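You operate a simulated robot arm through the tools that you are given. There is no shell and no other tool. Be economical: measure what you need, move in short steps, check, and stop when the job is done.

The job below is to be done with a simulated robot arm. You get a single attempt, and the scene is never put back.

Task
Take the turquoise block with the smallest size on its label from the top of the rewind table and leave it on top of the silver mesh screen on the top of the rewind table.

It is judged by the outcome, as a careful person would: the job done as asked, and still so three seconds after it is handed in. It fails if anything else is knocked over, pushed out of place, dropped, spilled or broken.

Robot
A 7-joint arm with a two-finger parallel gripper, fixed in place. Base frame: the origin is at the foot of the arm, x ahead of it, y to its left, z up; the work surface is at about z = 0. Readings come in mm, rad, newtons and seconds.
With the tool pointing down near the work surface it reaches from about 220 to 580 mm from the base axis. Its first joint turns from -1.152 to 1.152 rad. Payload 2.5 kg.
The TCP is the grasp point between the finger pads, 23 mm short of the fingertips. In the tool frame z runs along the fingers and y along their closing line. Largest opening 94 mm; finger width 38, thickness 10; the body of the gripper, 54 by 96 mm, starts 39 mm behind the TCP.
Orientation is told as [roll, pitch, yaw] about the base's x, y, z axes, in that order, counted from this pose: with the fingers straight down and closing along the base's y, the tool's x points along the base's -x, its y along +y and its z along -z.

Tools
- The arm moves only by the tool drive_tool. Its argument "increments" is one flat list of numbers, 7 for each row, row after row: the finger opening in m, from 0 to 0.094, then the shift along the tool's x, y, z in m, then the turn, a rotation vector about the tool's x, y, z in degrees. In form: [hand, dx, dy, dz, rx, ry, rz, hand, dx, dy, dz, rx, ry, rz, ...]. A call has 1 to 12 rows; each row is the pose to reach, as a shift and turn from the pose commanded when the call began, along the tool's axes at that moment. A row lasts 0.2 s, in which the tool goes at most 50 mm and 0.15 rad; a call with a longer step from one row to the next is refused whole, and so is a gripper value outside its range. A pose out of reach is approached as far as the arm can. The call stops where the force on the tool passes 40 N (or 10 N more than at its start, if that is more) or the arm is blocked; 0.2 s more then pass. The fingers move at their own pace (about 108 mm/s each) and stop on an object; they squeeze with about 27 N. The grip force told is the motor's: it shows also when the fingers shut on nothing. Time passes only in rows, and 0.2 s behind the last, so rows that repeat a pose let the fingers close. It gives the time, the measured TCP pose, the force on the tool (base axes), the opening and the grip force at its end, in the units of the frame above (readings bear some noise), and new pictures: "pictures" is both (left out), scene, wrist or none.
- Cameras (640 x 400 px; columns grow to the right, rows downward): "scene" is fixed at [92.9, -394.1, 546.9]; the picture's right is [0.97, -0.25, 0.00], its down [-0.13, -0.51, -0.85] and it looks along [0.21, 0.82, -0.53] (base axes); focal length 315 px, centre (320, 200). "wrist" rides on the gripper at [-39, 0, -44] in the tool frame; the picture's right is [0.00, -1.00, 0.00], its down [0.97, 0.00, -0.24] and it looks along [0.24, 0.00, 0.97] (tool axes); focal length 218 px, centre (320, 200). There is no depth. A picture from a camera that has moved, and an enlarged one, comes with that camera's place and axes in the base frame and with its lens.
- inspect(camera, box): a new picture of the part [left, top, right, bottom] of that camera's present view, enlarged. It takes no simulated time.
- finish_job(): hands the job in; it is judged then, once.

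Go step by step. Nothing tells you positions but the pictures and the camera data: compare them with the known pose of the tool, close in by small moves and look again before you grip or let go. The budget is 90 turns and 150 pictures, counting those below and the enlarged ones. Unless the task says otherwise, let go and move clear before handing in, and close with one line.

The tools are called after "Call:" as name(argument=value, ...) on one line, values as JSON. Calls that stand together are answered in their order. drive_tool: Moves the arm, as the interface text tells. Its arguments: {"type":"object","properties":{"increments":{"type":"array","items":{"type":"number"}},"pictures":{"type":"string","enum":["both","scene","wrist","none"]}},"required":["increments"]} The other tools are called the same way: inspect (camera, box) takes an enlarged picture of a part of a camera's view; finish_job () hands the job in.

At the start:

```text
clock: 0.0
tool_pos: [371.1, 232.1, 288.5]
tcp_rot: [0.0, -0.001, 0.0]
ft_force: [-0.4, 0.4, 0.0]
finger_gap: 94.2
gripper_force: 0.0
```

scene: 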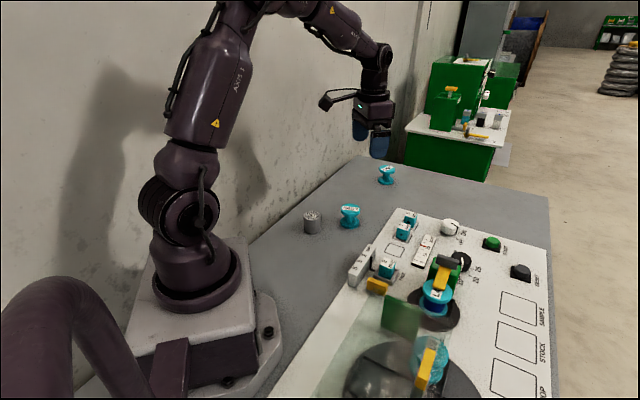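
wrist: 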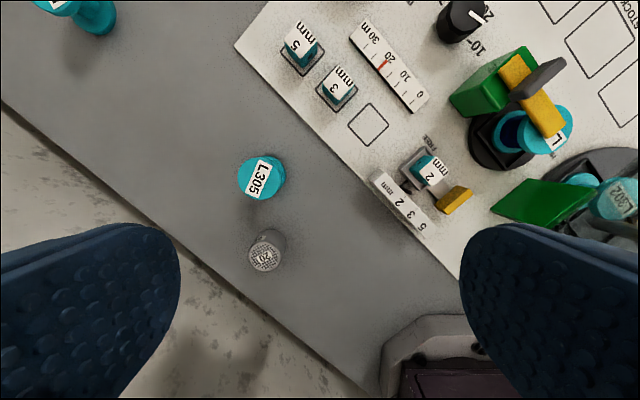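

I see turquoise blocks labelled 5, 3 and 2 mm on the white panel, and a silver mesh-like cylinder on the gray table. I'll enlarge both views to be sure.

Call:
inspect(camera="wrist", box=[220, 130, 340, 290])

Call:
inspect(camera="wrist", box=[270, 10, 490, 230])

Call:
inspect(camera="scene", box=[290, 190, 480, 310])

```text
2.50 times, centred on (280, 210) of wrist
camera zoom: at [410.1, 231.0, 333.5], right [0.0, -1.0, 0.0], down [-0.97, 0.0, 0.24], along [-0.24, 0.0, -0.97], focal length 546 px, centre (420, 175)
```

zoom: 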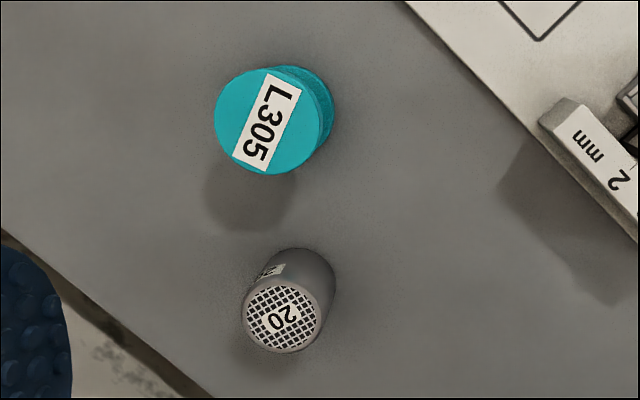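

```text
1.82 times, centred on (380, 120) of wrist
camera zoom: at [410.1, 231.0, 333.5], right [0.0, -1.0, 0.0], down [-0.97, 0.0, 0.24], along [-0.24, 0.0, -0.97], focal length 397 px, centre (211, 346)
```

zoom: 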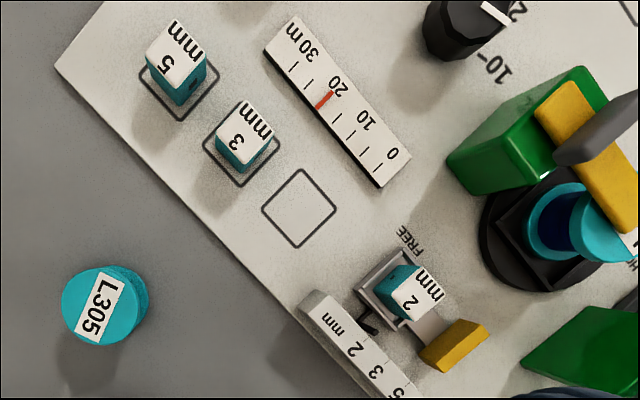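

```text
3.33 times, centred on (385, 250) of scene
camera zoom: at [92.9, -394.1, 546.9], right [0.97, -0.25, 0.0], down [-0.13, -0.51, -0.85], along [0.21, 0.82, -0.53], focal length 1050 px, centre (103, 33)
```

zoom: 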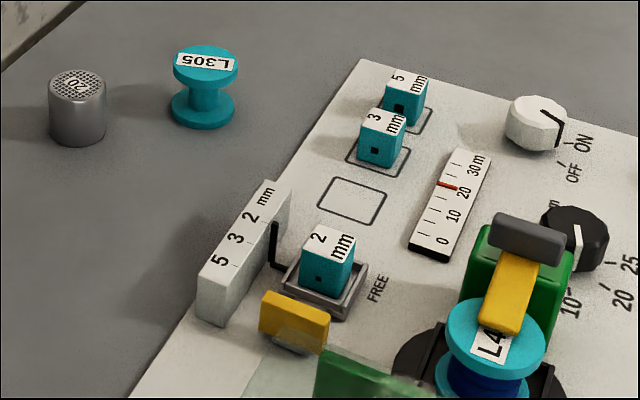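

The 2 mm block sits at about (376, 82), top z≈45, in a tray with a yellow lever beside it. The mesh cylinder's top is near (254, 313, 44). I'll move above the block for a closer look.

Call:
drive_tool(increments=[0.094, 0, -0.04, 0.02, 0, 0, 0, 0.094, 0, -0.08, 0.04, 0, 0, 0, 0.094, 0, -0.115, 0.06, 0, 0, 0, 0.094, 0, -0.15, 0.08, 0, 0, 0])

```text
clock: 1.0
tool_pos: [371.4, 80.3, 207.6]
tcp_rot: [0.001, 0.0, 0.002]
ft_force: [-0.7, 0.4, 1.0]
finger_gap: 94.1
gripper_force: 0.0
camera wrist: at [410.6, 79.6, 251.5], right [0.0, -1.0, 0.0], down [-0.97, 0.0, 0.24], along [-0.24, 0.0, -0.97], focal length 218 px, centre (320, 200)
```

scene: 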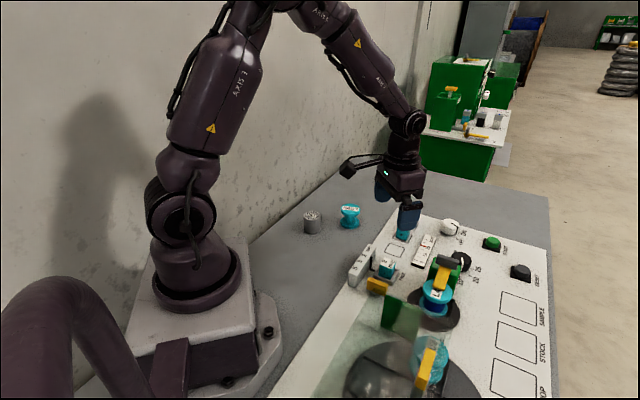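
wrist: 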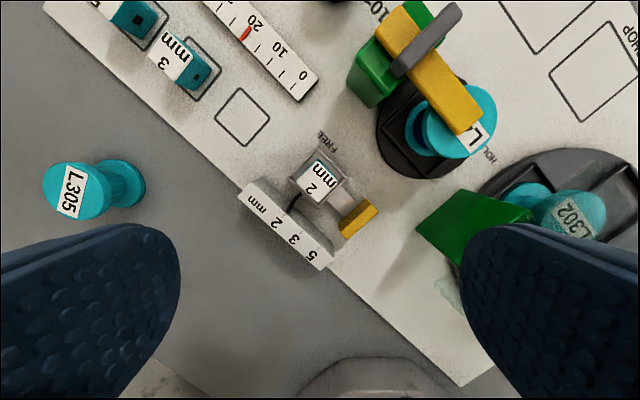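

Call:
inspect(camera="wrist", box=[220, 120, 400, 280])

Call:
inspect(camera="scene", box=[330, 225, 460, 310])

```text
2.50 times, centred on (310, 200) of wrist
camera zoom: at [410.6, 79.6, 251.5], right [0.0, -1.0, 0.0], down [-0.97, 0.0, 0.24], along [-0.24, 0.0, -0.97], focal length 546 px, centre (345, 200)
```

zoom: 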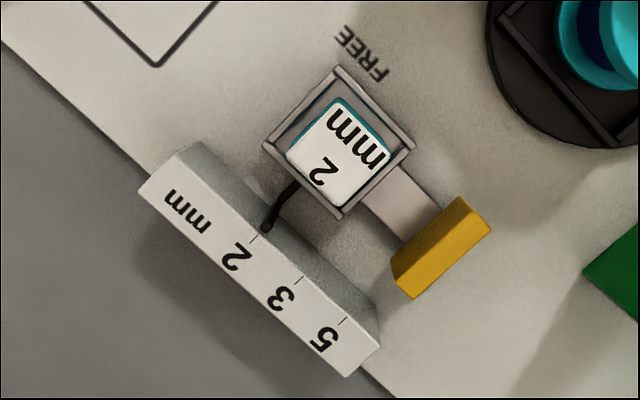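

```text
4.71 times, centred on (395, 268) of scene
camera zoom: at [92.9, -394.1, 546.9], right [0.97, -0.25, 0.0], down [-0.13, -0.51, -0.85], along [0.21, 0.82, -0.53], focal length 1483 px, centre (-33, -118)
```

zoom: 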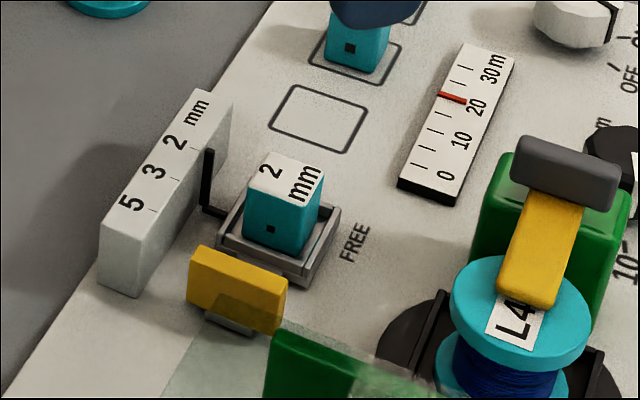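

The block is loose in a low tray (rim z≈15), its sides at about 43.5° and its centre near (378, 82). I'll turn the tool so the fingers close along the tray's slide axis, which has the most clearance, and come down part way.

Call:
drive_tool(increments=[0.07, -0.001, 0, 0.01, 0, 0, 7.75, 0.06, -0.002, 0, 0.02, 0, 0, 15.5, 0.056, -0.003, 0, 0.03, 0, 0, 23.25, 0.056, -0.005, 0, 0.04, 0, 0, 31, 0.056, -0.006, 0, 0.05, 0, 0, 38.75, 0.056, -0.007, 0, 0.06, 0, 0, 46.5, 0.056, -0.007, 0, 0.06, 0, 0, 46.5])

```text
clock: 2.6
tool_pos: [378.1, 80.8, 149.4]
tcp_rot: [0.0, -0.001, -0.813]
ft_force: [0.3, -0.1, 1.4]
finger_gap: 56.0
gripper_force: 0.2
camera wrist: at [404.4, 52.4, 193.7], right [-0.73, -0.69, 0.0], down [-0.67, 0.71, 0.24], along [-0.16, 0.17, -0.97], focal length 218 px, centre (320, 200)
```

scene: 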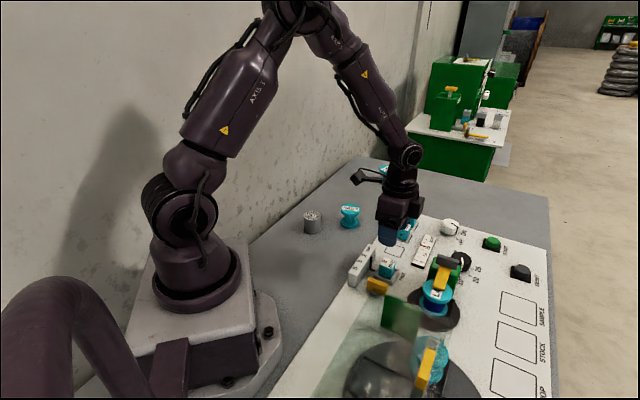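
wrist: 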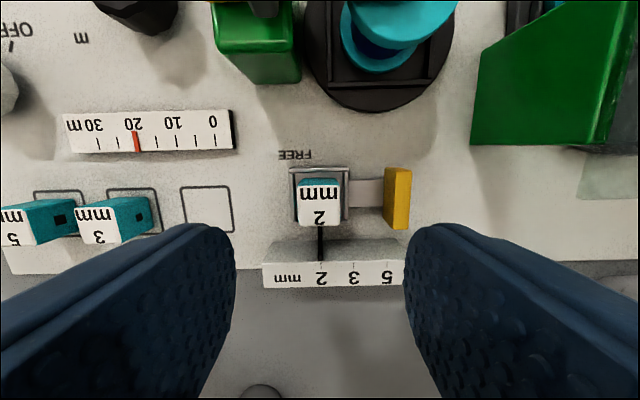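

The fingers line up squarely with the block. I'll go down to just above its top and check.

Call:
drive_tool(increments=[0.056, 0, 0, 0.025, 0, 0, 0, 0.056, 0, 0, 0.05, 0, 0, 0, 0.056, 0, 0, 0.072, 0, 0, 0, 0.056, 0, 0, 0.072, 0, 0, 0])

Call:
inspect(camera="scene", box=[330, 210, 460, 310])

```text
clock: 3.6
tool_pos: [377.6, 81.4, 77.6]
tcp_rot: [0.0, -0.002, -0.811]
ft_force: [-0.3, 0.0, -0.2]
finger_gap: 56.0
gripper_force: 0.1
camera wrist: at [404.9, 52.7, 121.4], right [-0.72, -0.69, 0.0], down [-0.67, 0.7, 0.24], along [-0.17, 0.17, -0.97], focal length 218 px, centre (320, 200)
```

scene: 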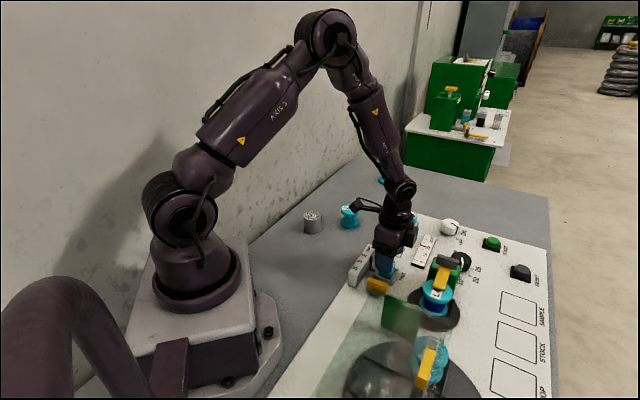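
wrist: 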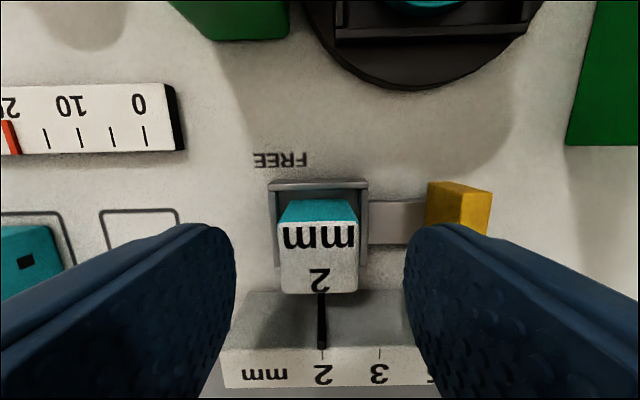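

```text
4.00 times, centred on (395, 260) of scene
camera zoom: at [92.9, -394.1, 546.9], right [0.97, -0.25, 0.0], down [-0.13, -0.51, -0.85], along [0.21, 0.82, -0.53], focal length 1261 px, centre (20, -40)
```

zoom: 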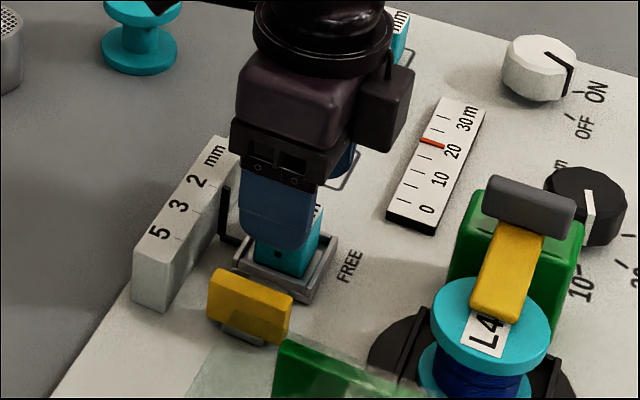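

The block is centred between the fingers and the yellow handle is about 10 mm clear of them. I'll narrow the opening slightly, go down to TCP z≈48 and close.

Call:
drive_tool(increments=[0.05, 0.001, 0, 0.0, 0, 0, 0, 0.05, 0.002, 0, 0.01, 0, 0, 0, 0.05, 0.002, 0, 0.02, 0, 0, 0, 0.05, 0.002, 0, 0.03, 0, 0, 0, 0.05, 0.002, 0, 0.03, 0, 0, 0])

Call:
inspect(camera="scene", box=[330, 210, 460, 310])

```text
clock: 4.8
tool_pos: [376.7, 83.3, 46.4]
tcp_rot: [0.001, -0.001, -0.81]
ft_force: [-0.1, -0.5, -0.1]
finger_gap: 49.9
gripper_force: 0.1
camera wrist: at [404.8, 54.2, 90.6], right [-0.72, -0.69, 0.0], down [-0.67, 0.7, 0.24], along [-0.17, 0.17, -0.97], focal length 218 px, centre (320, 200)
```

scene: 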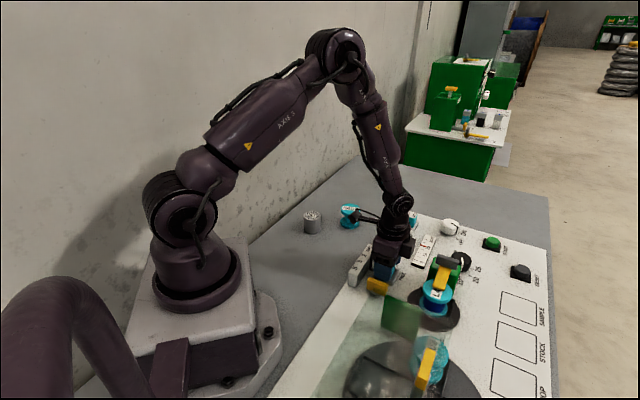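
wrist: 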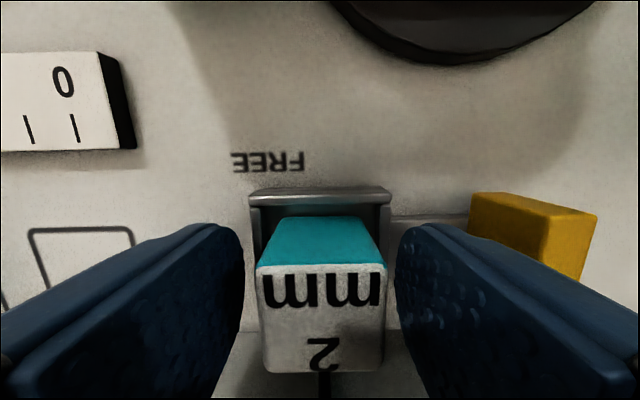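

```text
4.00 times, centred on (395, 260) of scene
camera zoom: at [92.9, -394.1, 546.9], right [0.97, -0.25, 0.0], down [-0.13, -0.51, -0.85], along [0.21, 0.82, -0.53], focal length 1261 px, centre (20, -40)
```

zoom: 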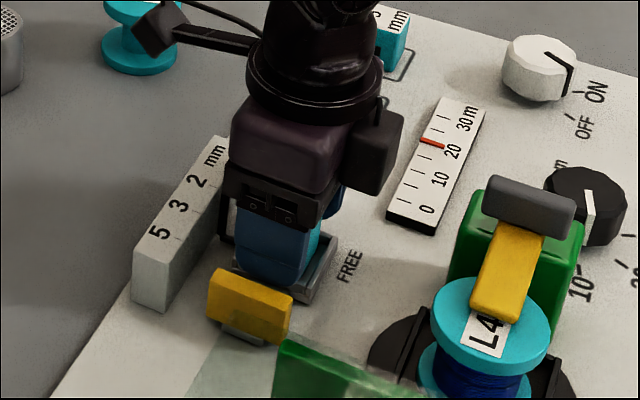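

The fingers straddle the block above the tray rim and are clear of everything else. I'll close now.

Call:
drive_tool(increments=[0.02, 0, 0, 0, 0, 0, 0, 0.02, 0, 0, 0, 0, 0, 0, 0.02, 0, 0, 0, 0, 0, 0])

```text
clock: 5.6
tool_pos: [378.5, 83.0, 46.9]
tcp_rot: [0.0, 0.001, -0.811]
ft_force: [-1.0, -0.2, -0.2]
finger_gap: 29.1
gripper_force: 26.9
camera wrist: at [404.7, 54.1, 90.8], right [-0.72, -0.69, 0.0], down [-0.67, 0.7, 0.24], along [-0.17, 0.17, -0.97], focal length 218 px, centre (320, 200)
```

scene: 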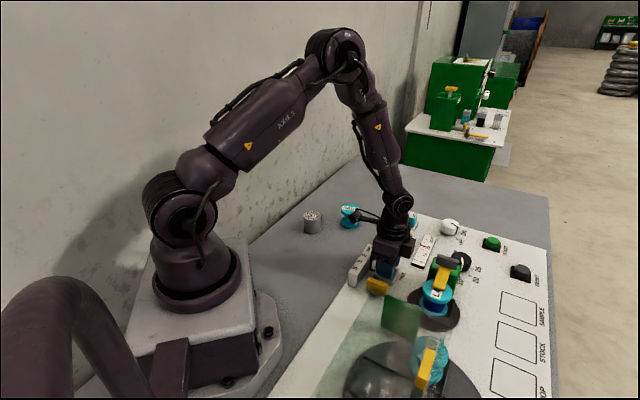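
wrist: 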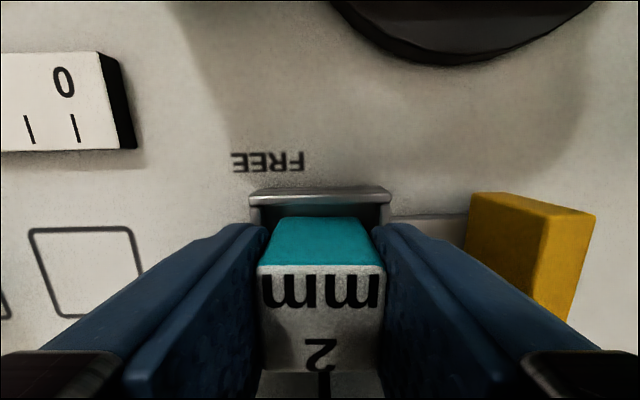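

The block is gripped with a 29 mm gap. I'll lift it slowly straight up and check that the tray doesn't come with it.

Call:
drive_tool(increments=[0.02, 0, 0, -0.005, 0, 0, 0, 0.02, 0, 0, -0.012, 0, 0, 0, 0.02, 0, 0, -0.025, 0, 0, 0, 0.02, 0, 0, -0.05, 0, 0, 0, 0.02, 0, 0, -0.08, 0, 0, 0])

Call:
inspect(camera="scene", box=[330, 180, 460, 310])

```text
clock: 6.8
tool_pos: [375.9, 81.8, 126.5]
tcp_rot: [0.001, 0.0, -0.809]
ft_force: [0.9, -0.1, 0.0]
finger_gap: 20.1
gripper_force: 0.1
camera wrist: at [403.0, 53.6, 171.2], right [-0.72, -0.69, 0.0], down [-0.67, 0.7, 0.24], along [-0.17, 0.17, -0.97], focal length 218 px, centre (320, 200)
```

scene: 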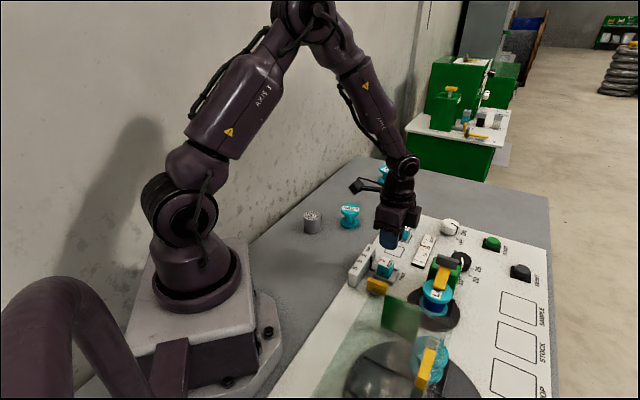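
wrist: 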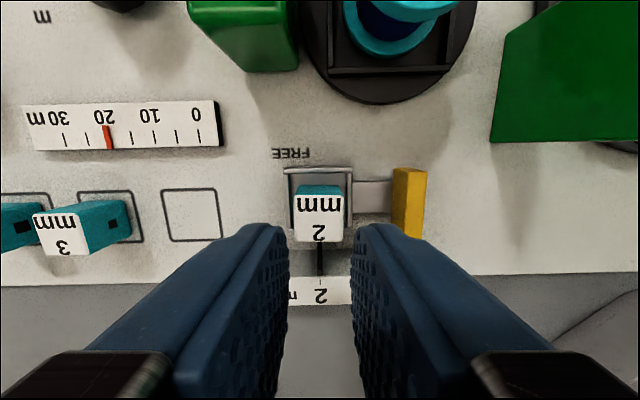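

```text
3.08 times, centred on (395, 245) of scene
camera zoom: at [92.9, -394.1, 546.9], right [0.97, -0.25, 0.0], down [-0.13, -0.51, -0.85], along [0.21, 0.82, -0.53], focal length 970 px, centre (89, 62)
```

zoom: 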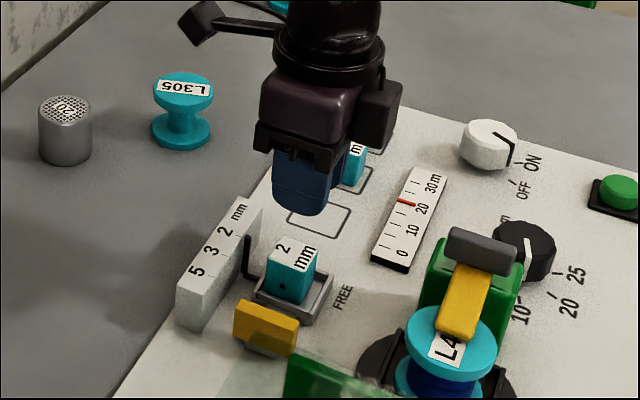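

The block slipped out and is still in the tray, so something may be holding it. I'll look at the mechanism more closely.

Call:
inspect(camera="wrist", box=[260, 130, 440, 270])

Call:
inspect(camera="scene", box=[350, 235, 430, 305])

Call:
inspect(camera="scene", box=[270, 260, 560, 400])

```text
2.86 times, centred on (350, 200) of wrist
camera zoom: at [403.0, 53.6, 171.2], right [-0.72, -0.69, 0.0], down [-0.67, 0.7, 0.24], along [-0.17, 0.17, -0.97], focal length 624 px, centre (234, 200)
```

zoom: 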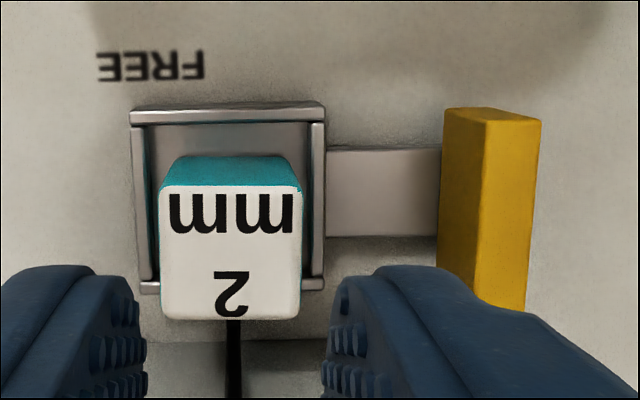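

```text
5.71 times, centred on (390, 270) of scene
camera zoom: at [92.9, -394.1, 546.9], right [0.97, -0.25, 0.0], down [-0.13, -0.51, -0.85], along [0.21, 0.82, -0.53], focal length 1801 px, centre (-80, -200)
```

zoom: 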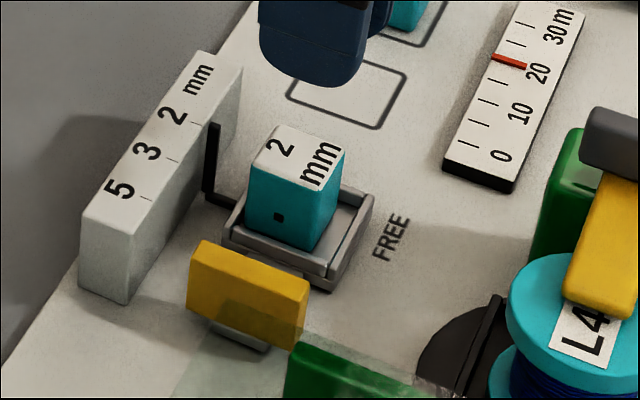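

```text
2.21 times, centred on (415, 330) of scene
camera zoom: at [92.9, -394.1, 546.9], right [0.97, -0.25, 0.0], down [-0.13, -0.51, -0.85], along [0.21, 0.82, -0.53], focal length 696 px, centre (110, -87)
```

zoom: 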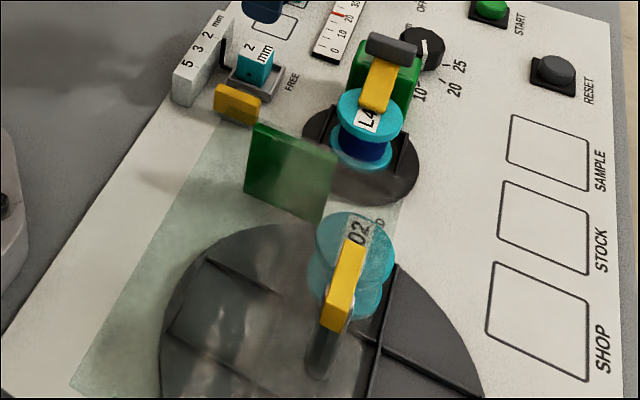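

The block seems locked in its carrier, and the yellow handle next to the FREE mark looks like the release. I'll raise the camera for a wider look at the labels before touching it.

Call:
drive_tool(increments=[0.05, 0, -0.02, -0.04, 0, 0, 0, 0.05, 0, -0.05, -0.07, 0, 0, 0, 0.05, 0.0, -0.08, -0.1, 0, 0, 0, 0.05, 0.0, -0.08, -0.1, 0, 0, 0], pictures="wrist")

Call:
inspect(camera="wrist", box=[170, 100, 330, 200])

Call:
inspect(camera="wrist", box=[250, 0, 550, 190])

```text
clock: 7.8
tool_pos: [317.5, 25.8, 228.9]
tcp_rot: [0.0, -0.001, -0.812]
ft_force: [-0.2, 1.0, -0.6]
finger_gap: 49.9
gripper_force: 0.1
camera wrist: at [344.4, -2.1, 273.2], right [-0.72, -0.69, 0.0], down [-0.67, 0.7, 0.24], along [-0.17, 0.17, -0.97], focal length 218 px, centre (320, 200)
```

wrist: 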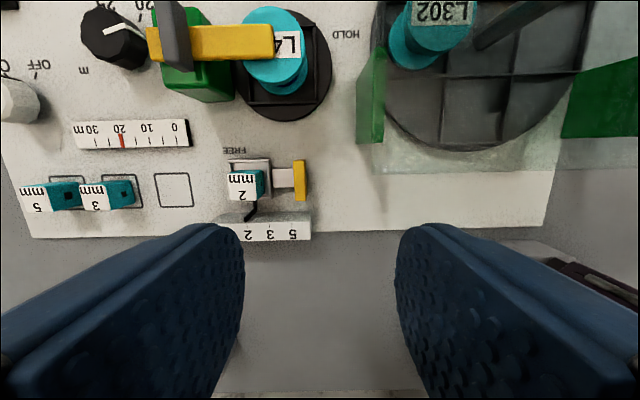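

```text
4.00 times, centred on (250, 150) of wrist
camera zoom: at [344.4, -2.1, 273.2], right [-0.72, -0.69, 0.0], down [-0.67, 0.7, 0.24], along [-0.17, 0.17, -0.97], focal length 873 px, centre (600, 400)
```

zoom: 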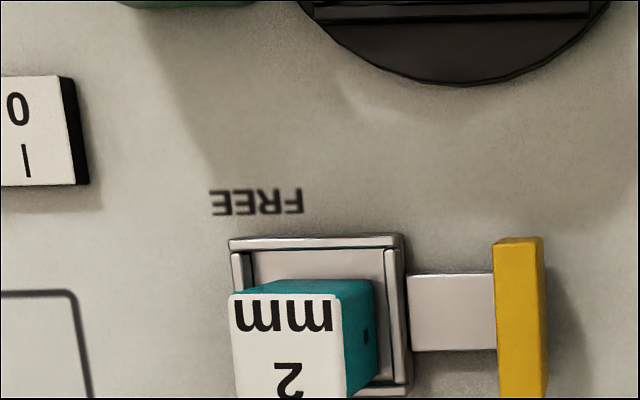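

```text
2.11 times, centred on (400, 95) of wrist
camera zoom: at [344.4, -2.1, 273.2], right [-0.72, -0.69, 0.0], down [-0.67, 0.7, 0.24], along [-0.17, 0.17, -0.97], focal length 460 px, centre (152, 421)
```

zoom: 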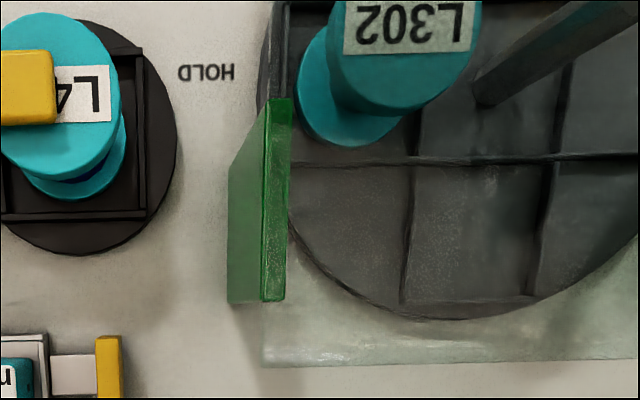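

The FREE and HOLD marks both line up with the swing lever on the green post, not with this tray. I'll re-grip the block slightly lower and lift only a few millimetres, reading the force, to find out how it's held.

Call:
drive_tool(increments=[0.05, 0, 0.03, 0.02, 0, 0, 0, 0.05, 0, 0.06, 0.04, 0, 0, 0, 0.05, 0, 0.08, 0.07, 0, 0, 0, 0.05, 0, 0.08, 0.11, 0, 0, 0, 0.05, 0, 0.08, 0.145, 0, 0, 0, 0.05, 0, 0.08, 0.165, 0, 0, 0, 0.05, 0, 0.08, 0.175, 0, 0, 0, 0.05, 0, 0.08, 0.183, 0, 0, 0, 0.02, 0, 0.08, 0.183, 0, 0, 0, 0.02, 0, 0.08, 0.183, 0, 0, 0], pictures="wrist")

Call:
drive_tool(increments=[0.02, 0, 0, 0, 0, 0, 0, 0.02, 0, 0, -0.0015, 0, 0, 0, 0.02, 0, 0, -0.003, 0, 0, 0], pictures="wrist")

```text
clock: 10.0
tool_pos: [377.0, 82.9, 45.6]
tcp_rot: [0.0, 0.001, -0.811]
ft_force: [-0.3, 0.5, -0.3]
finger_gap: 29.1
gripper_force: 26.4
camera wrist: at [404.3, 54.0, 89.2], right [-0.72, -0.69, 0.0], down [-0.67, 0.7, 0.24], along [-0.17, 0.17, -0.97], focal length 218 px, centre (320, 200)
```

wrist: 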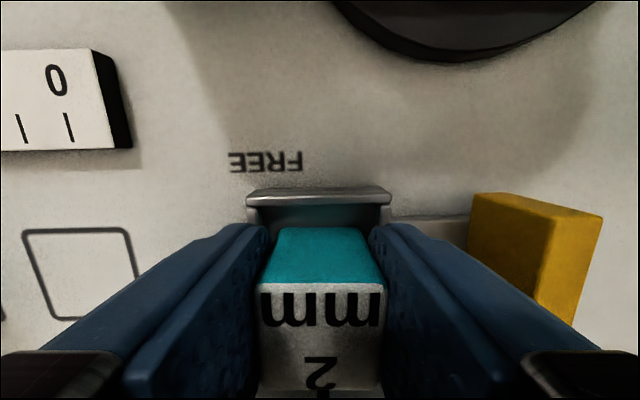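

```text
clock: 10.8
tool_pos: [377.5, 84.3, 47.9]
tcp_rot: [0.0, -0.001, -0.809]
ft_force: [0.2, 0.6, -0.1]
finger_gap: 29.1
gripper_force: 26.6
camera wrist: at [404.1, 54.5, 91.6], right [-0.72, -0.69, 0.0], down [-0.67, 0.7, 0.24], along [-0.17, 0.17, -0.97], focal length 218 px, centre (320, 200)
```

wrist: 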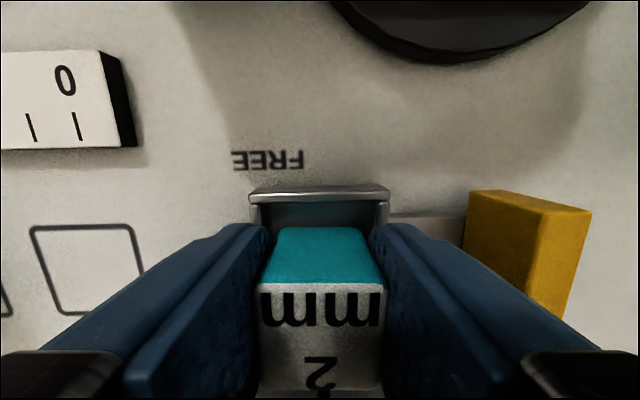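

The block is rising with the fingers and shows no force. I'll continue upward in small steps.

Call:
drive_tool(increments=[0.02, 0, 0, -0.0015, 0, 0, 0, 0.02, 0, 0, -0.003, 0, 0, 0, 0.02, 0, 0, -0.004, 0, 0, 0], pictures="both")

Call:
inspect(camera="scene", box=[350, 235, 430, 305])

```text
clock: 11.6
tool_pos: [376.4, 82.8, 51.1]
tcp_rot: [-0.001, 0.0, -0.811]
ft_force: [-0.1, -0.3, -0.5]
finger_gap: 28.8
gripper_force: 27.1
camera wrist: at [403.8, 53.9, 95.9], right [-0.72, -0.69, 0.0], down [-0.67, 0.7, 0.24], along [-0.16, 0.17, -0.97], focal length 218 px, centre (320, 200)
```

scene: 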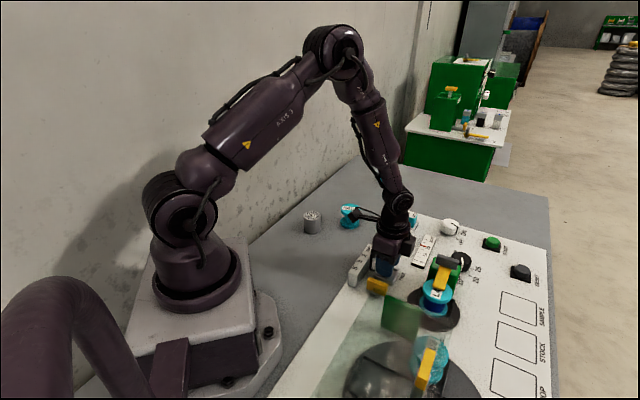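
wrist: 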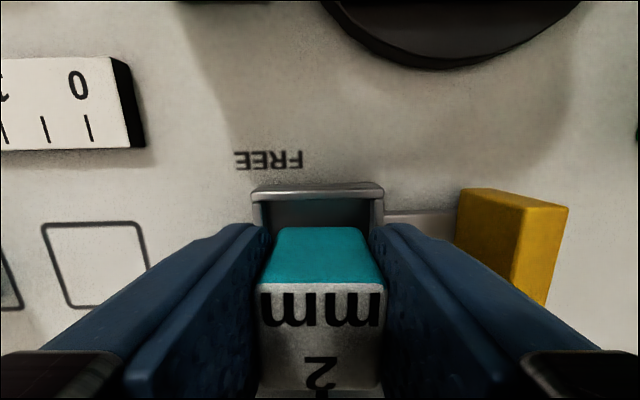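

```text
5.71 times, centred on (390, 270) of scene
camera zoom: at [92.9, -394.1, 546.9], right [0.97, -0.25, 0.0], down [-0.13, -0.51, -0.85], along [0.21, 0.82, -0.53], focal length 1801 px, centre (-80, -200)
```

zoom: 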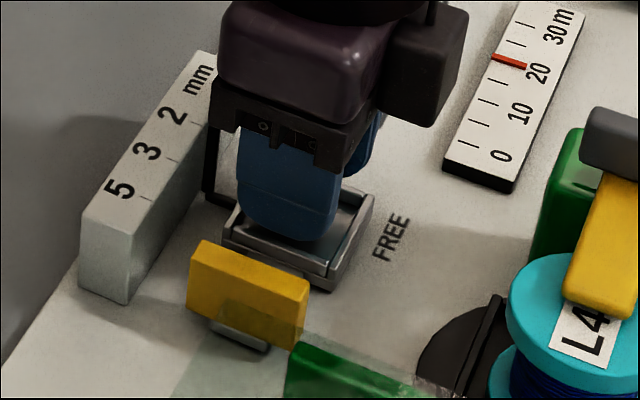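

Call:
drive_tool(increments=[0.02, 0, 0, -0.002, 0, 0, 0, 0.02, 0, 0, -0.004, 0, 0, 0, 0.02, 0, 0, -0.006, 0, 0, 0], pictures="wrist")

Call:
inspect(camera="scene", box=[350, 235, 430, 305])

```text
clock: 12.4
tool_pos: [375.6, 83.3, 59.4]
tcp_rot: [0.0, 0.0, -0.811]
ft_force: [0.3, -1.5, 0.0]
finger_gap: 29.0
gripper_force: 26.7
camera wrist: at [403.4, 53.7, 101.4], right [-0.72, -0.69, 0.0], down [-0.67, 0.7, 0.24], along [-0.17, 0.17, -0.97], focal length 218 px, centre (320, 200)
```

wrist: 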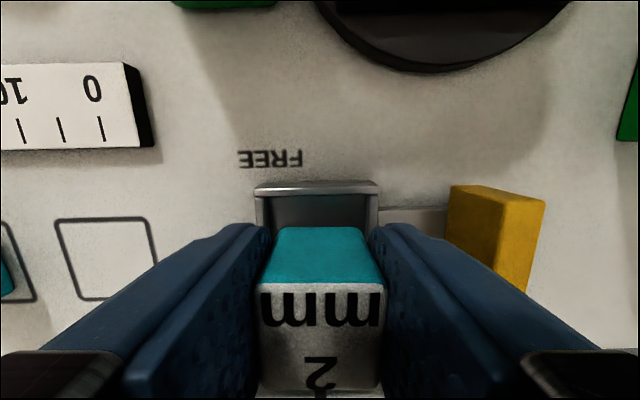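

```text
5.71 times, centred on (390, 270) of scene
camera zoom: at [92.9, -394.1, 546.9], right [0.97, -0.25, 0.0], down [-0.13, -0.51, -0.85], along [0.21, 0.82, -0.53], focal length 1801 px, centre (-80, -200)
```

zoom: 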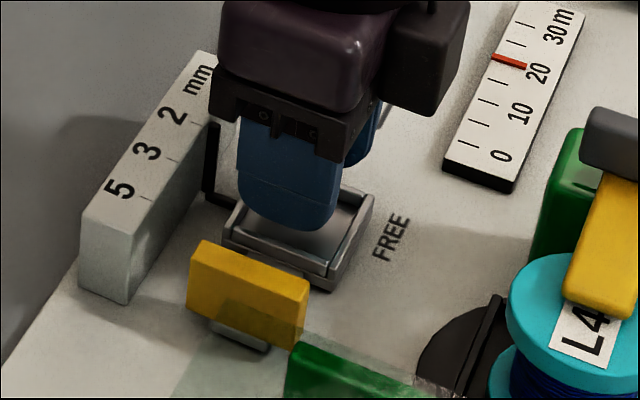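

It's coming up freely, so the first lift probably slipped from a shallow grip. I'll keep going slowly and make sure it clears the tray.

Call:
drive_tool(increments=[0.02, 0, 0, -0.003, 0, 0, 0, 0.02, 0, 0, -0.007, 0, 0, 0, 0.02, 0, 0, -0.011, 0, 0, 0, 0.02, 0, 0, -0.015, 0, 0, 0, 0.02, 0, 0, -0.018, 0, 0, 0, 0.02, 0, 0, -0.02, 0, 0, 0], pictures="wrist")

Call:
inspect(camera="scene", box=[350, 225, 430, 305])

```text
clock: 13.8
tool_pos: [377.0, 83.4, 77.8]
tcp_rot: [0.001, 0.0, -0.811]
ft_force: [0.4, -0.1, 0.0]
finger_gap: 29.1
gripper_force: 26.7
camera wrist: at [403.9, 54.4, 121.7], right [-0.72, -0.69, 0.0], down [-0.67, 0.7, 0.24], along [-0.17, 0.17, -0.97], focal length 218 px, centre (320, 200)
```

wrist: 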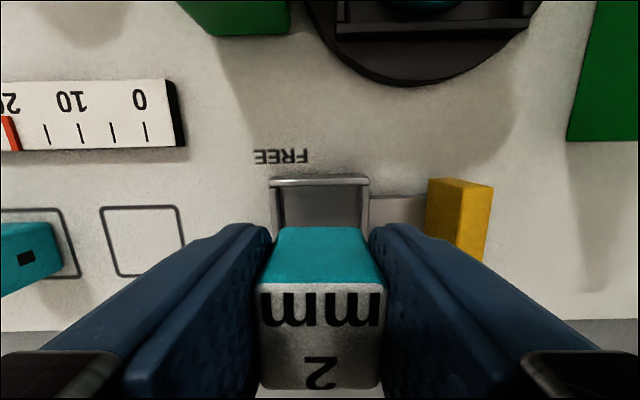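

```text
5.00 times, centred on (390, 265) of scene
camera zoom: at [92.9, -394.1, 546.9], right [0.97, -0.25, 0.0], down [-0.13, -0.51, -0.85], along [0.21, 0.82, -0.53], focal length 1576 px, centre (-30, -125)
```

zoom: 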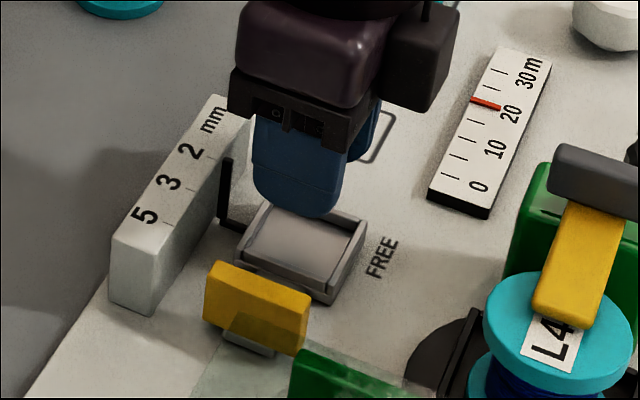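

The block is clear of the tray and nothing else moved; the pointer is still at 2. I'll carry it gently toward the mesh cylinder, rising a bit first and turning the wrist back as I go.

Call:
drive_tool(increments=[0.02, 0, 0, -0.003, 0, 0, 0, 0.02, 0, 0, -0.008, 0, 0, 0, 0.02, 0, 0, -0.015, 0, 0, 0, 0.02, 0.003, 0.001, -0.022, 0, 0, 0, 0.02, 0.009, 0.003, -0.029, 0, 0, -1, 0.02, 0.017, 0.005, -0.035, 0, 0, -3, 0.02, 0.027, 0.008, -0.039, 0, 0, -5, 0.02, 0.038, 0.011, -0.041, 0, 0, -7.5, 0.02, 0.05, 0.015, -0.042, 0, 0, -10, 0.02, 0.061, 0.018, -0.042, 0, 0, -12.5, 0.02, 0.07, 0.021, -0.042, 0, 0, -14.5, 0.02, 0.076, 0.022, -0.042, 0, 0, -15.5])

```text
clock: 16.4
tool_pos: [340.9, 154.2, 119.7]
tcp_rot: [0.0, 0.001, -0.54]
ft_force: [-0.1, 0.0, 0.3]
finger_gap: 29.0
gripper_force: 27.3
camera wrist: at [374.7, 133.1, 163.4], right [-0.51, -0.86, 0.0], down [-0.83, 0.5, 0.24], along [-0.21, 0.12, -0.97], focal length 218 px, centre (320, 200)
```

scene: 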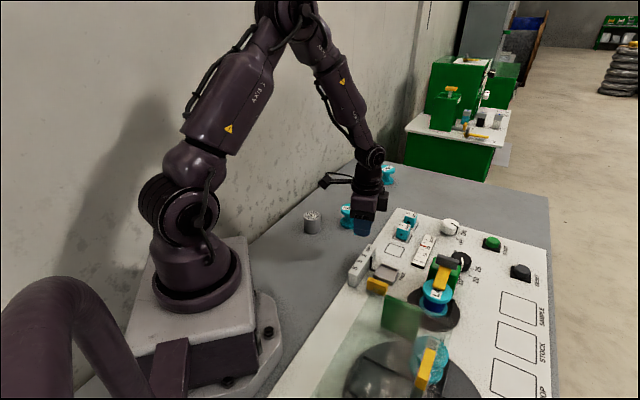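
wrist: 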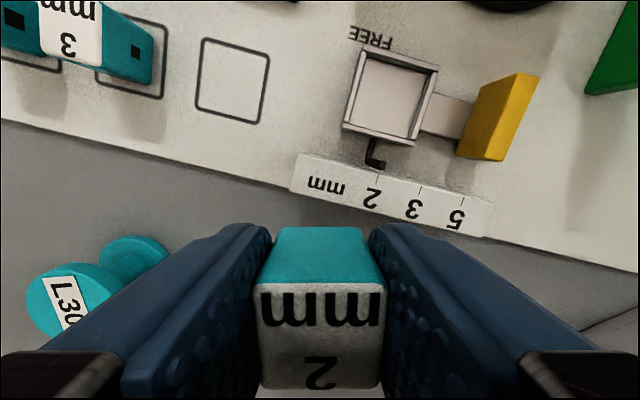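

The block is held steadily. I'll carry on toward the cylinder.

Call:
drive_tool(increments=[0.02, 0.0023, 0.0014, 0, 0, 0, -0.5, 0.02, 0.0076, 0.0047, 0, 0, 0, -1.5, 0.02, 0.0152, 0.0094, 0, 0, 0, -3, 0.02, 0.0243, 0.0151, 0, 0, 0, -5, 0.02, 0.0349, 0.0217, 0, 0, 0, -7, 0.02, 0.0455, 0.0283, 0, 0, 0, -9.5, 0.02, 0.0561, 0.0349, 0, 0, 0, -12, 0.02, 0.0667, 0.0414, 0, 0, 0, -14.5, 0.02, 0.0773, 0.048, 0, 0, 0, -17, 0.02, 0.0864, 0.0537, 0, 0, 0, -19, 0.02, 0.0925, 0.0575, 0, 0, 0, -20.5, 0.02, 0.0955, 0.0593, 0, 0, 0, -21])

```text
clock: 19.0
tool_pos: [288.5, 253.6, 120.4]
tcp_rot: [0.001, 0.001, -0.173]
ft_force: [1.1, -0.6, -1.0]
finger_gap: 29.1
gripper_force: 27.1
camera wrist: at [327.2, 246.1, 163.4], right [-0.17, -0.99, 0.0], down [-0.96, 0.17, 0.24], along [-0.24, 0.04, -0.97], focal length 218 px, centre (320, 200)
```

scene: 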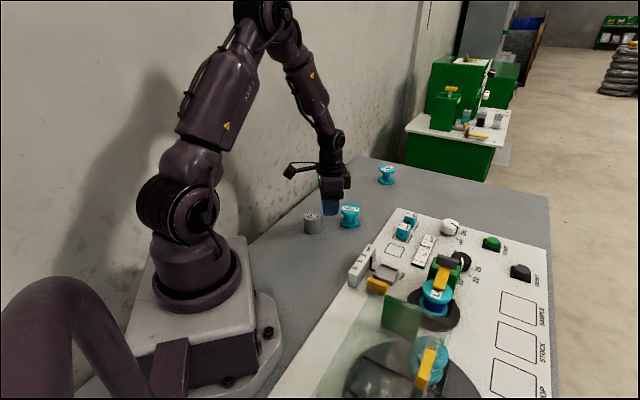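
wrist: 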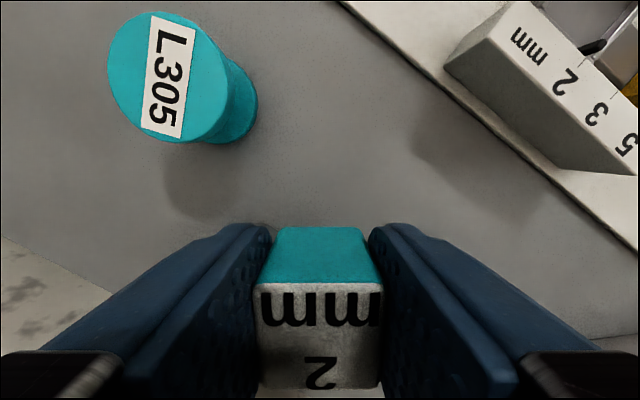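

The cylinder is hidden behind the finger in the wrist view, so I'll rely on the scene view. I'll move over it at the same height and check there.

Call:
drive_tool(increments=[0.02, 0.001, 0.0013, 0, 0, 0, -0.5, 0.02, 0.004, 0.005, 0, 0, 0, -1.5, 0.02, 0.009, 0.0115, 0, 0, 0, -3, 0.02, 0.0155, 0.0195, 0, 0, 0, -4.5, 0.02, 0.0225, 0.0285, 0, 0, 0, -6, 0.02, 0.029, 0.037, 0, 0, 0, -7.5, 0.02, 0.035, 0.0445, 0, 0, 0, -9, 0.02, 0.039, 0.0495, 0, 0, 0, -10, 0.02, 0.0406, 0.0517, 0, 0, 0, -10, 0.02, 0.0406, 0.0517, 0, 0, 0, -10])

Call:
inspect(camera="scene", box=[270, 155, 370, 245])

```text
clock: 21.2
tool_pos: [258.0, 311.7, 120.5]
tcp_rot: [0.0, -0.001, 0.002]
ft_force: [0.2, 0.5, -1.0]
finger_gap: 28.8
gripper_force: 27.3
camera wrist: at [296.9, 311.4, 163.6], right [0.0, -1.0, 0.0], down [-0.97, 0.0, 0.24], along [-0.24, 0.0, -0.97], focal length 218 px, centre (320, 200)
```

scene: 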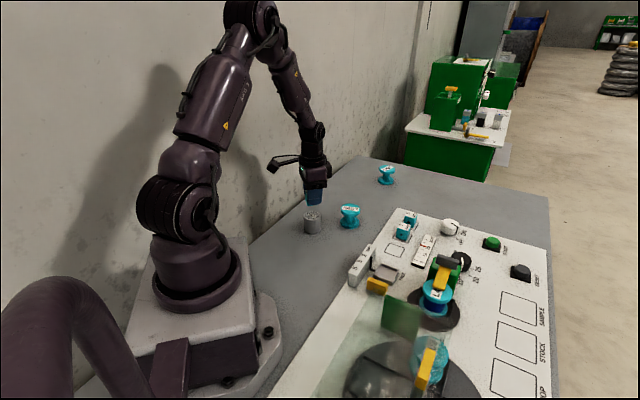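
wrist: 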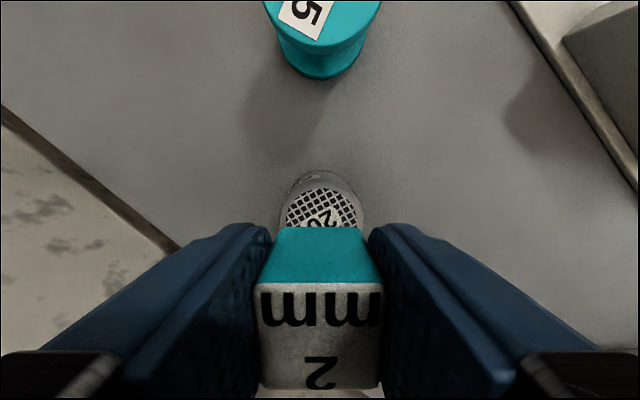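

```text
4.44 times, centred on (320, 200) of scene
camera zoom: at [92.9, -394.1, 546.9], right [0.97, -0.25, 0.0], down [-0.13, -0.51, -0.85], along [0.21, 0.82, -0.53], focal length 1401 px, centre (320, 200)
```

zoom: 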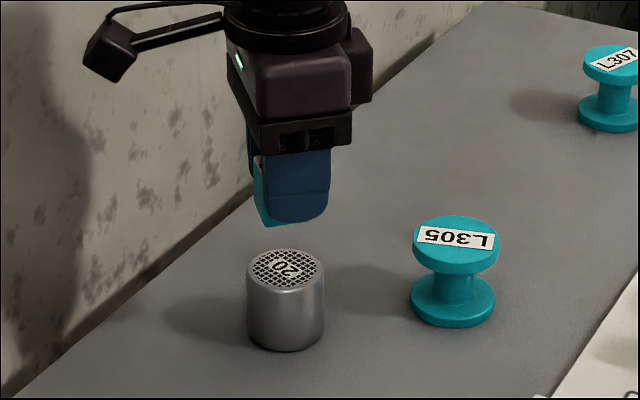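

The mesh centre works out near (252, 311, 44) and the block's centre is right over it. I'll go down to just above the mesh and check from the scene camera.

Call:
drive_tool(increments=[0.02, 0, 0, 0.003, 0, 0, 0, 0.02, 0, 0, 0.01, 0, 0, 0, 0.02, 0, 0, 0.018, 0, 0, 0, 0.02, 0, 0, 0.026, 0, 0, 0, 0.02, 0, 0, 0.034, 0, 0, 0, 0.02, 0, 0, 0.038, 0, 0, 0, 0.02, 0, 0, 0.04, 0, 0, 0, 0.02, 0, 0, 0.04, 0, 0, 0], pictures="wrist")

Call:
inspect(camera="scene", box=[280, 170, 350, 240])

```text
clock: 23.0
tool_pos: [256.3, 311.3, 78.9]
tcp_rot: [0.0, 0.001, 0.002]
ft_force: [1.0, 0.2, 0.5]
finger_gap: 29.1
gripper_force: 27.1
camera wrist: at [296.8, 310.7, 123.1], right [0.0, -1.0, 0.0], down [-0.97, 0.0, 0.24], along [-0.24, 0.0, -0.97], focal length 218 px, centre (320, 200)
```

wrist: 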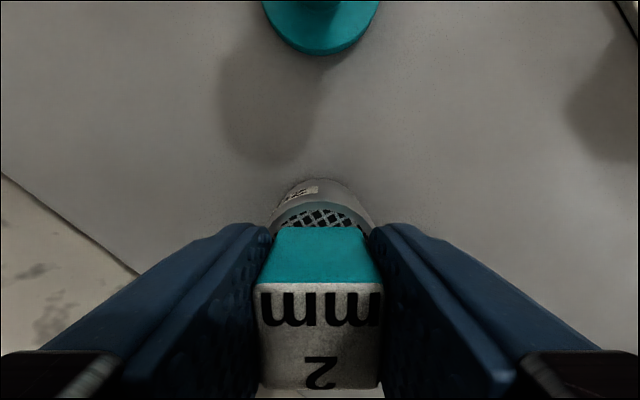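

```text
5.71 times, centred on (315, 205) of scene
camera zoom: at [92.9, -394.1, 546.9], right [0.97, -0.25, 0.0], down [-0.13, -0.51, -0.85], along [0.21, 0.82, -0.53], focal length 1801 px, centre (349, 171)
```

zoom: 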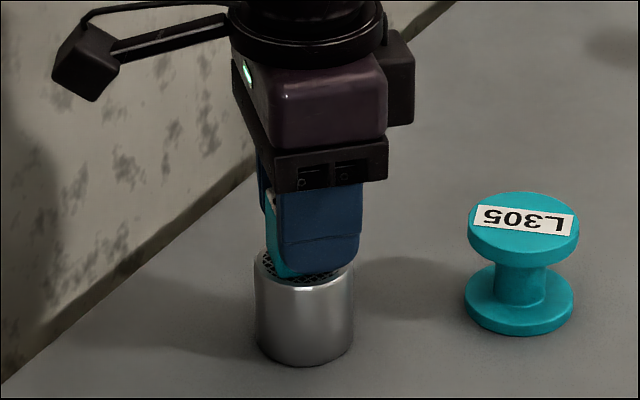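

The block is centred over the mesh and a few millimetres above it. I'll go down in small steps watching the force.

Call:
drive_tool(increments=[0.02, 0, 0, 0.001, 0, 0, 0, 0.02, 0, 0, 0.002, 0, 0, 0, 0.02, 0, 0, 0.003, 0, 0, 0], pictures="none")

Call:
drive_tool(increments=[0.02, 0, 0, 0.001, 0, 0, 0, 0.02, 0, 0, 0.002, 0, 0, 0], pictures="none")

Call:
inspect(camera="scene", box=[290, 190, 340, 240])

```text
clock: 23.8
tool_pos: [258.1, 313.1, 77.2]
tcp_rot: [0.004, -0.004, 0.002]
ft_force: [0.2, 1.0, 22.2]
finger_gap: 29.5
gripper_force: 26.9
```

```text
clock: 24.4
tool_pos: [259.1, 312.1, 75.4]
tcp_rot: [0.003, -0.002, 0.0]
ft_force: [0.2, 0.7, 24.2]
finger_gap: 29.6
gripper_force: 27.4
```

```text
8.00 times, centred on (315, 215) of scene
camera zoom: at [92.8, -394.2, 546.8], right [0.97, -0.25, 0.0], down [-0.13, -0.51, -0.85], along [0.21, 0.82, -0.53], focal length 2521 px, centre (360, 80)
```

zoom: 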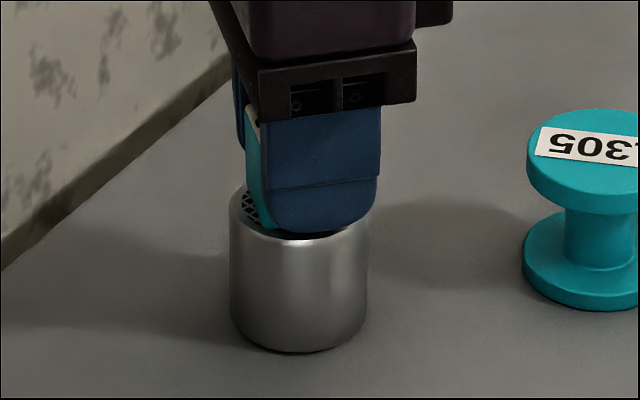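

The block is seated on the mesh (about 24 N). I'll ease off the pressure and open gently.

Call:
drive_tool(increments=[0.02, 0, 0, -0.001, 0, 0, 0, 0.02, 0, 0, -0.0015, 0, 0, 0, 0.02, 0, 0, -0.0015, 0, 0, 0], pictures="none")

```text
clock: 25.2
tool_pos: [257.5, 310.7, 75.2]
tcp_rot: [-0.002, 0.003, -0.002]
ft_force: [0.1, 0.1, -0.7]
finger_gap: 29.0
gripper_force: 26.8
```

Call:
drive_tool(increments=[0.031, 0, 0, 0, 0, 0, 0, 0.034, 0, 0, 0, 0, 0, 0, 0.04, 0, 0, 0, 0, 0, 0, 0.05, 0, 0, 0, 0, 0, 0, 0.05, 0, 0, 0, 0, 0, 0])

Call:
inspect(camera="scene", box=[290, 190, 340, 240])

```text
clock: 26.4
tool_pos: [257.5, 312.9, 76.4]
tcp_rot: [-0.001, 0.0, -0.002]
ft_force: [0.7, 0.2, -0.2]
finger_gap: 50.2
gripper_force: 0.1
camera wrist: at [297.2, 311.1, 120.2], right [0.0, -1.0, 0.0], down [-0.97, 0.0, 0.24], along [-0.24, 0.0, -0.97], focal length 218 px, centre (320, 200)
```

scene: 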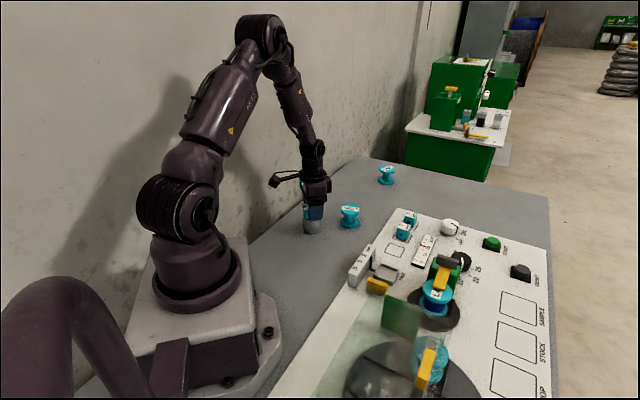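
wrist: 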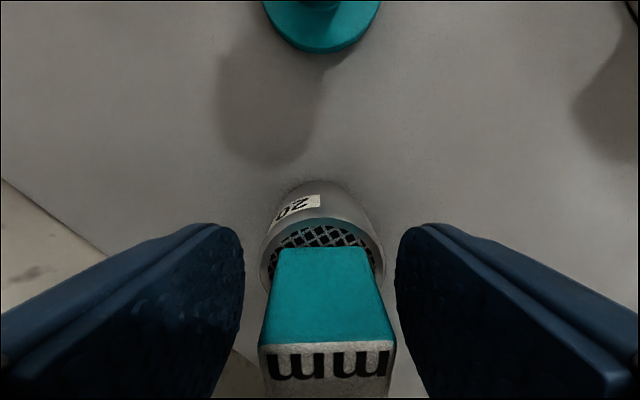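

```text
8.00 times, centred on (315, 215) of scene
camera zoom: at [92.9, -394.1, 546.9], right [0.97, -0.25, 0.0], down [-0.13, -0.51, -0.85], along [0.21, 0.82, -0.53], focal length 2521 px, centre (360, 80)
```

zoom: 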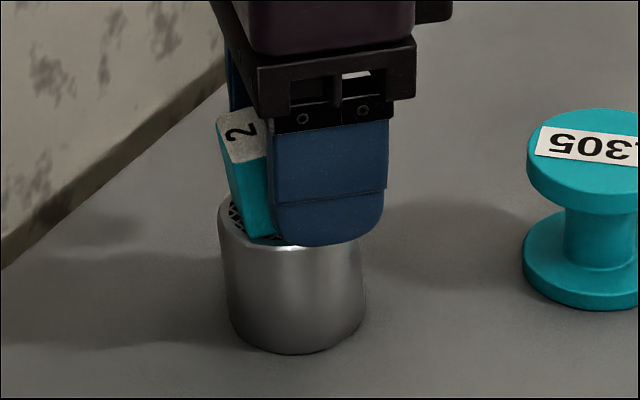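

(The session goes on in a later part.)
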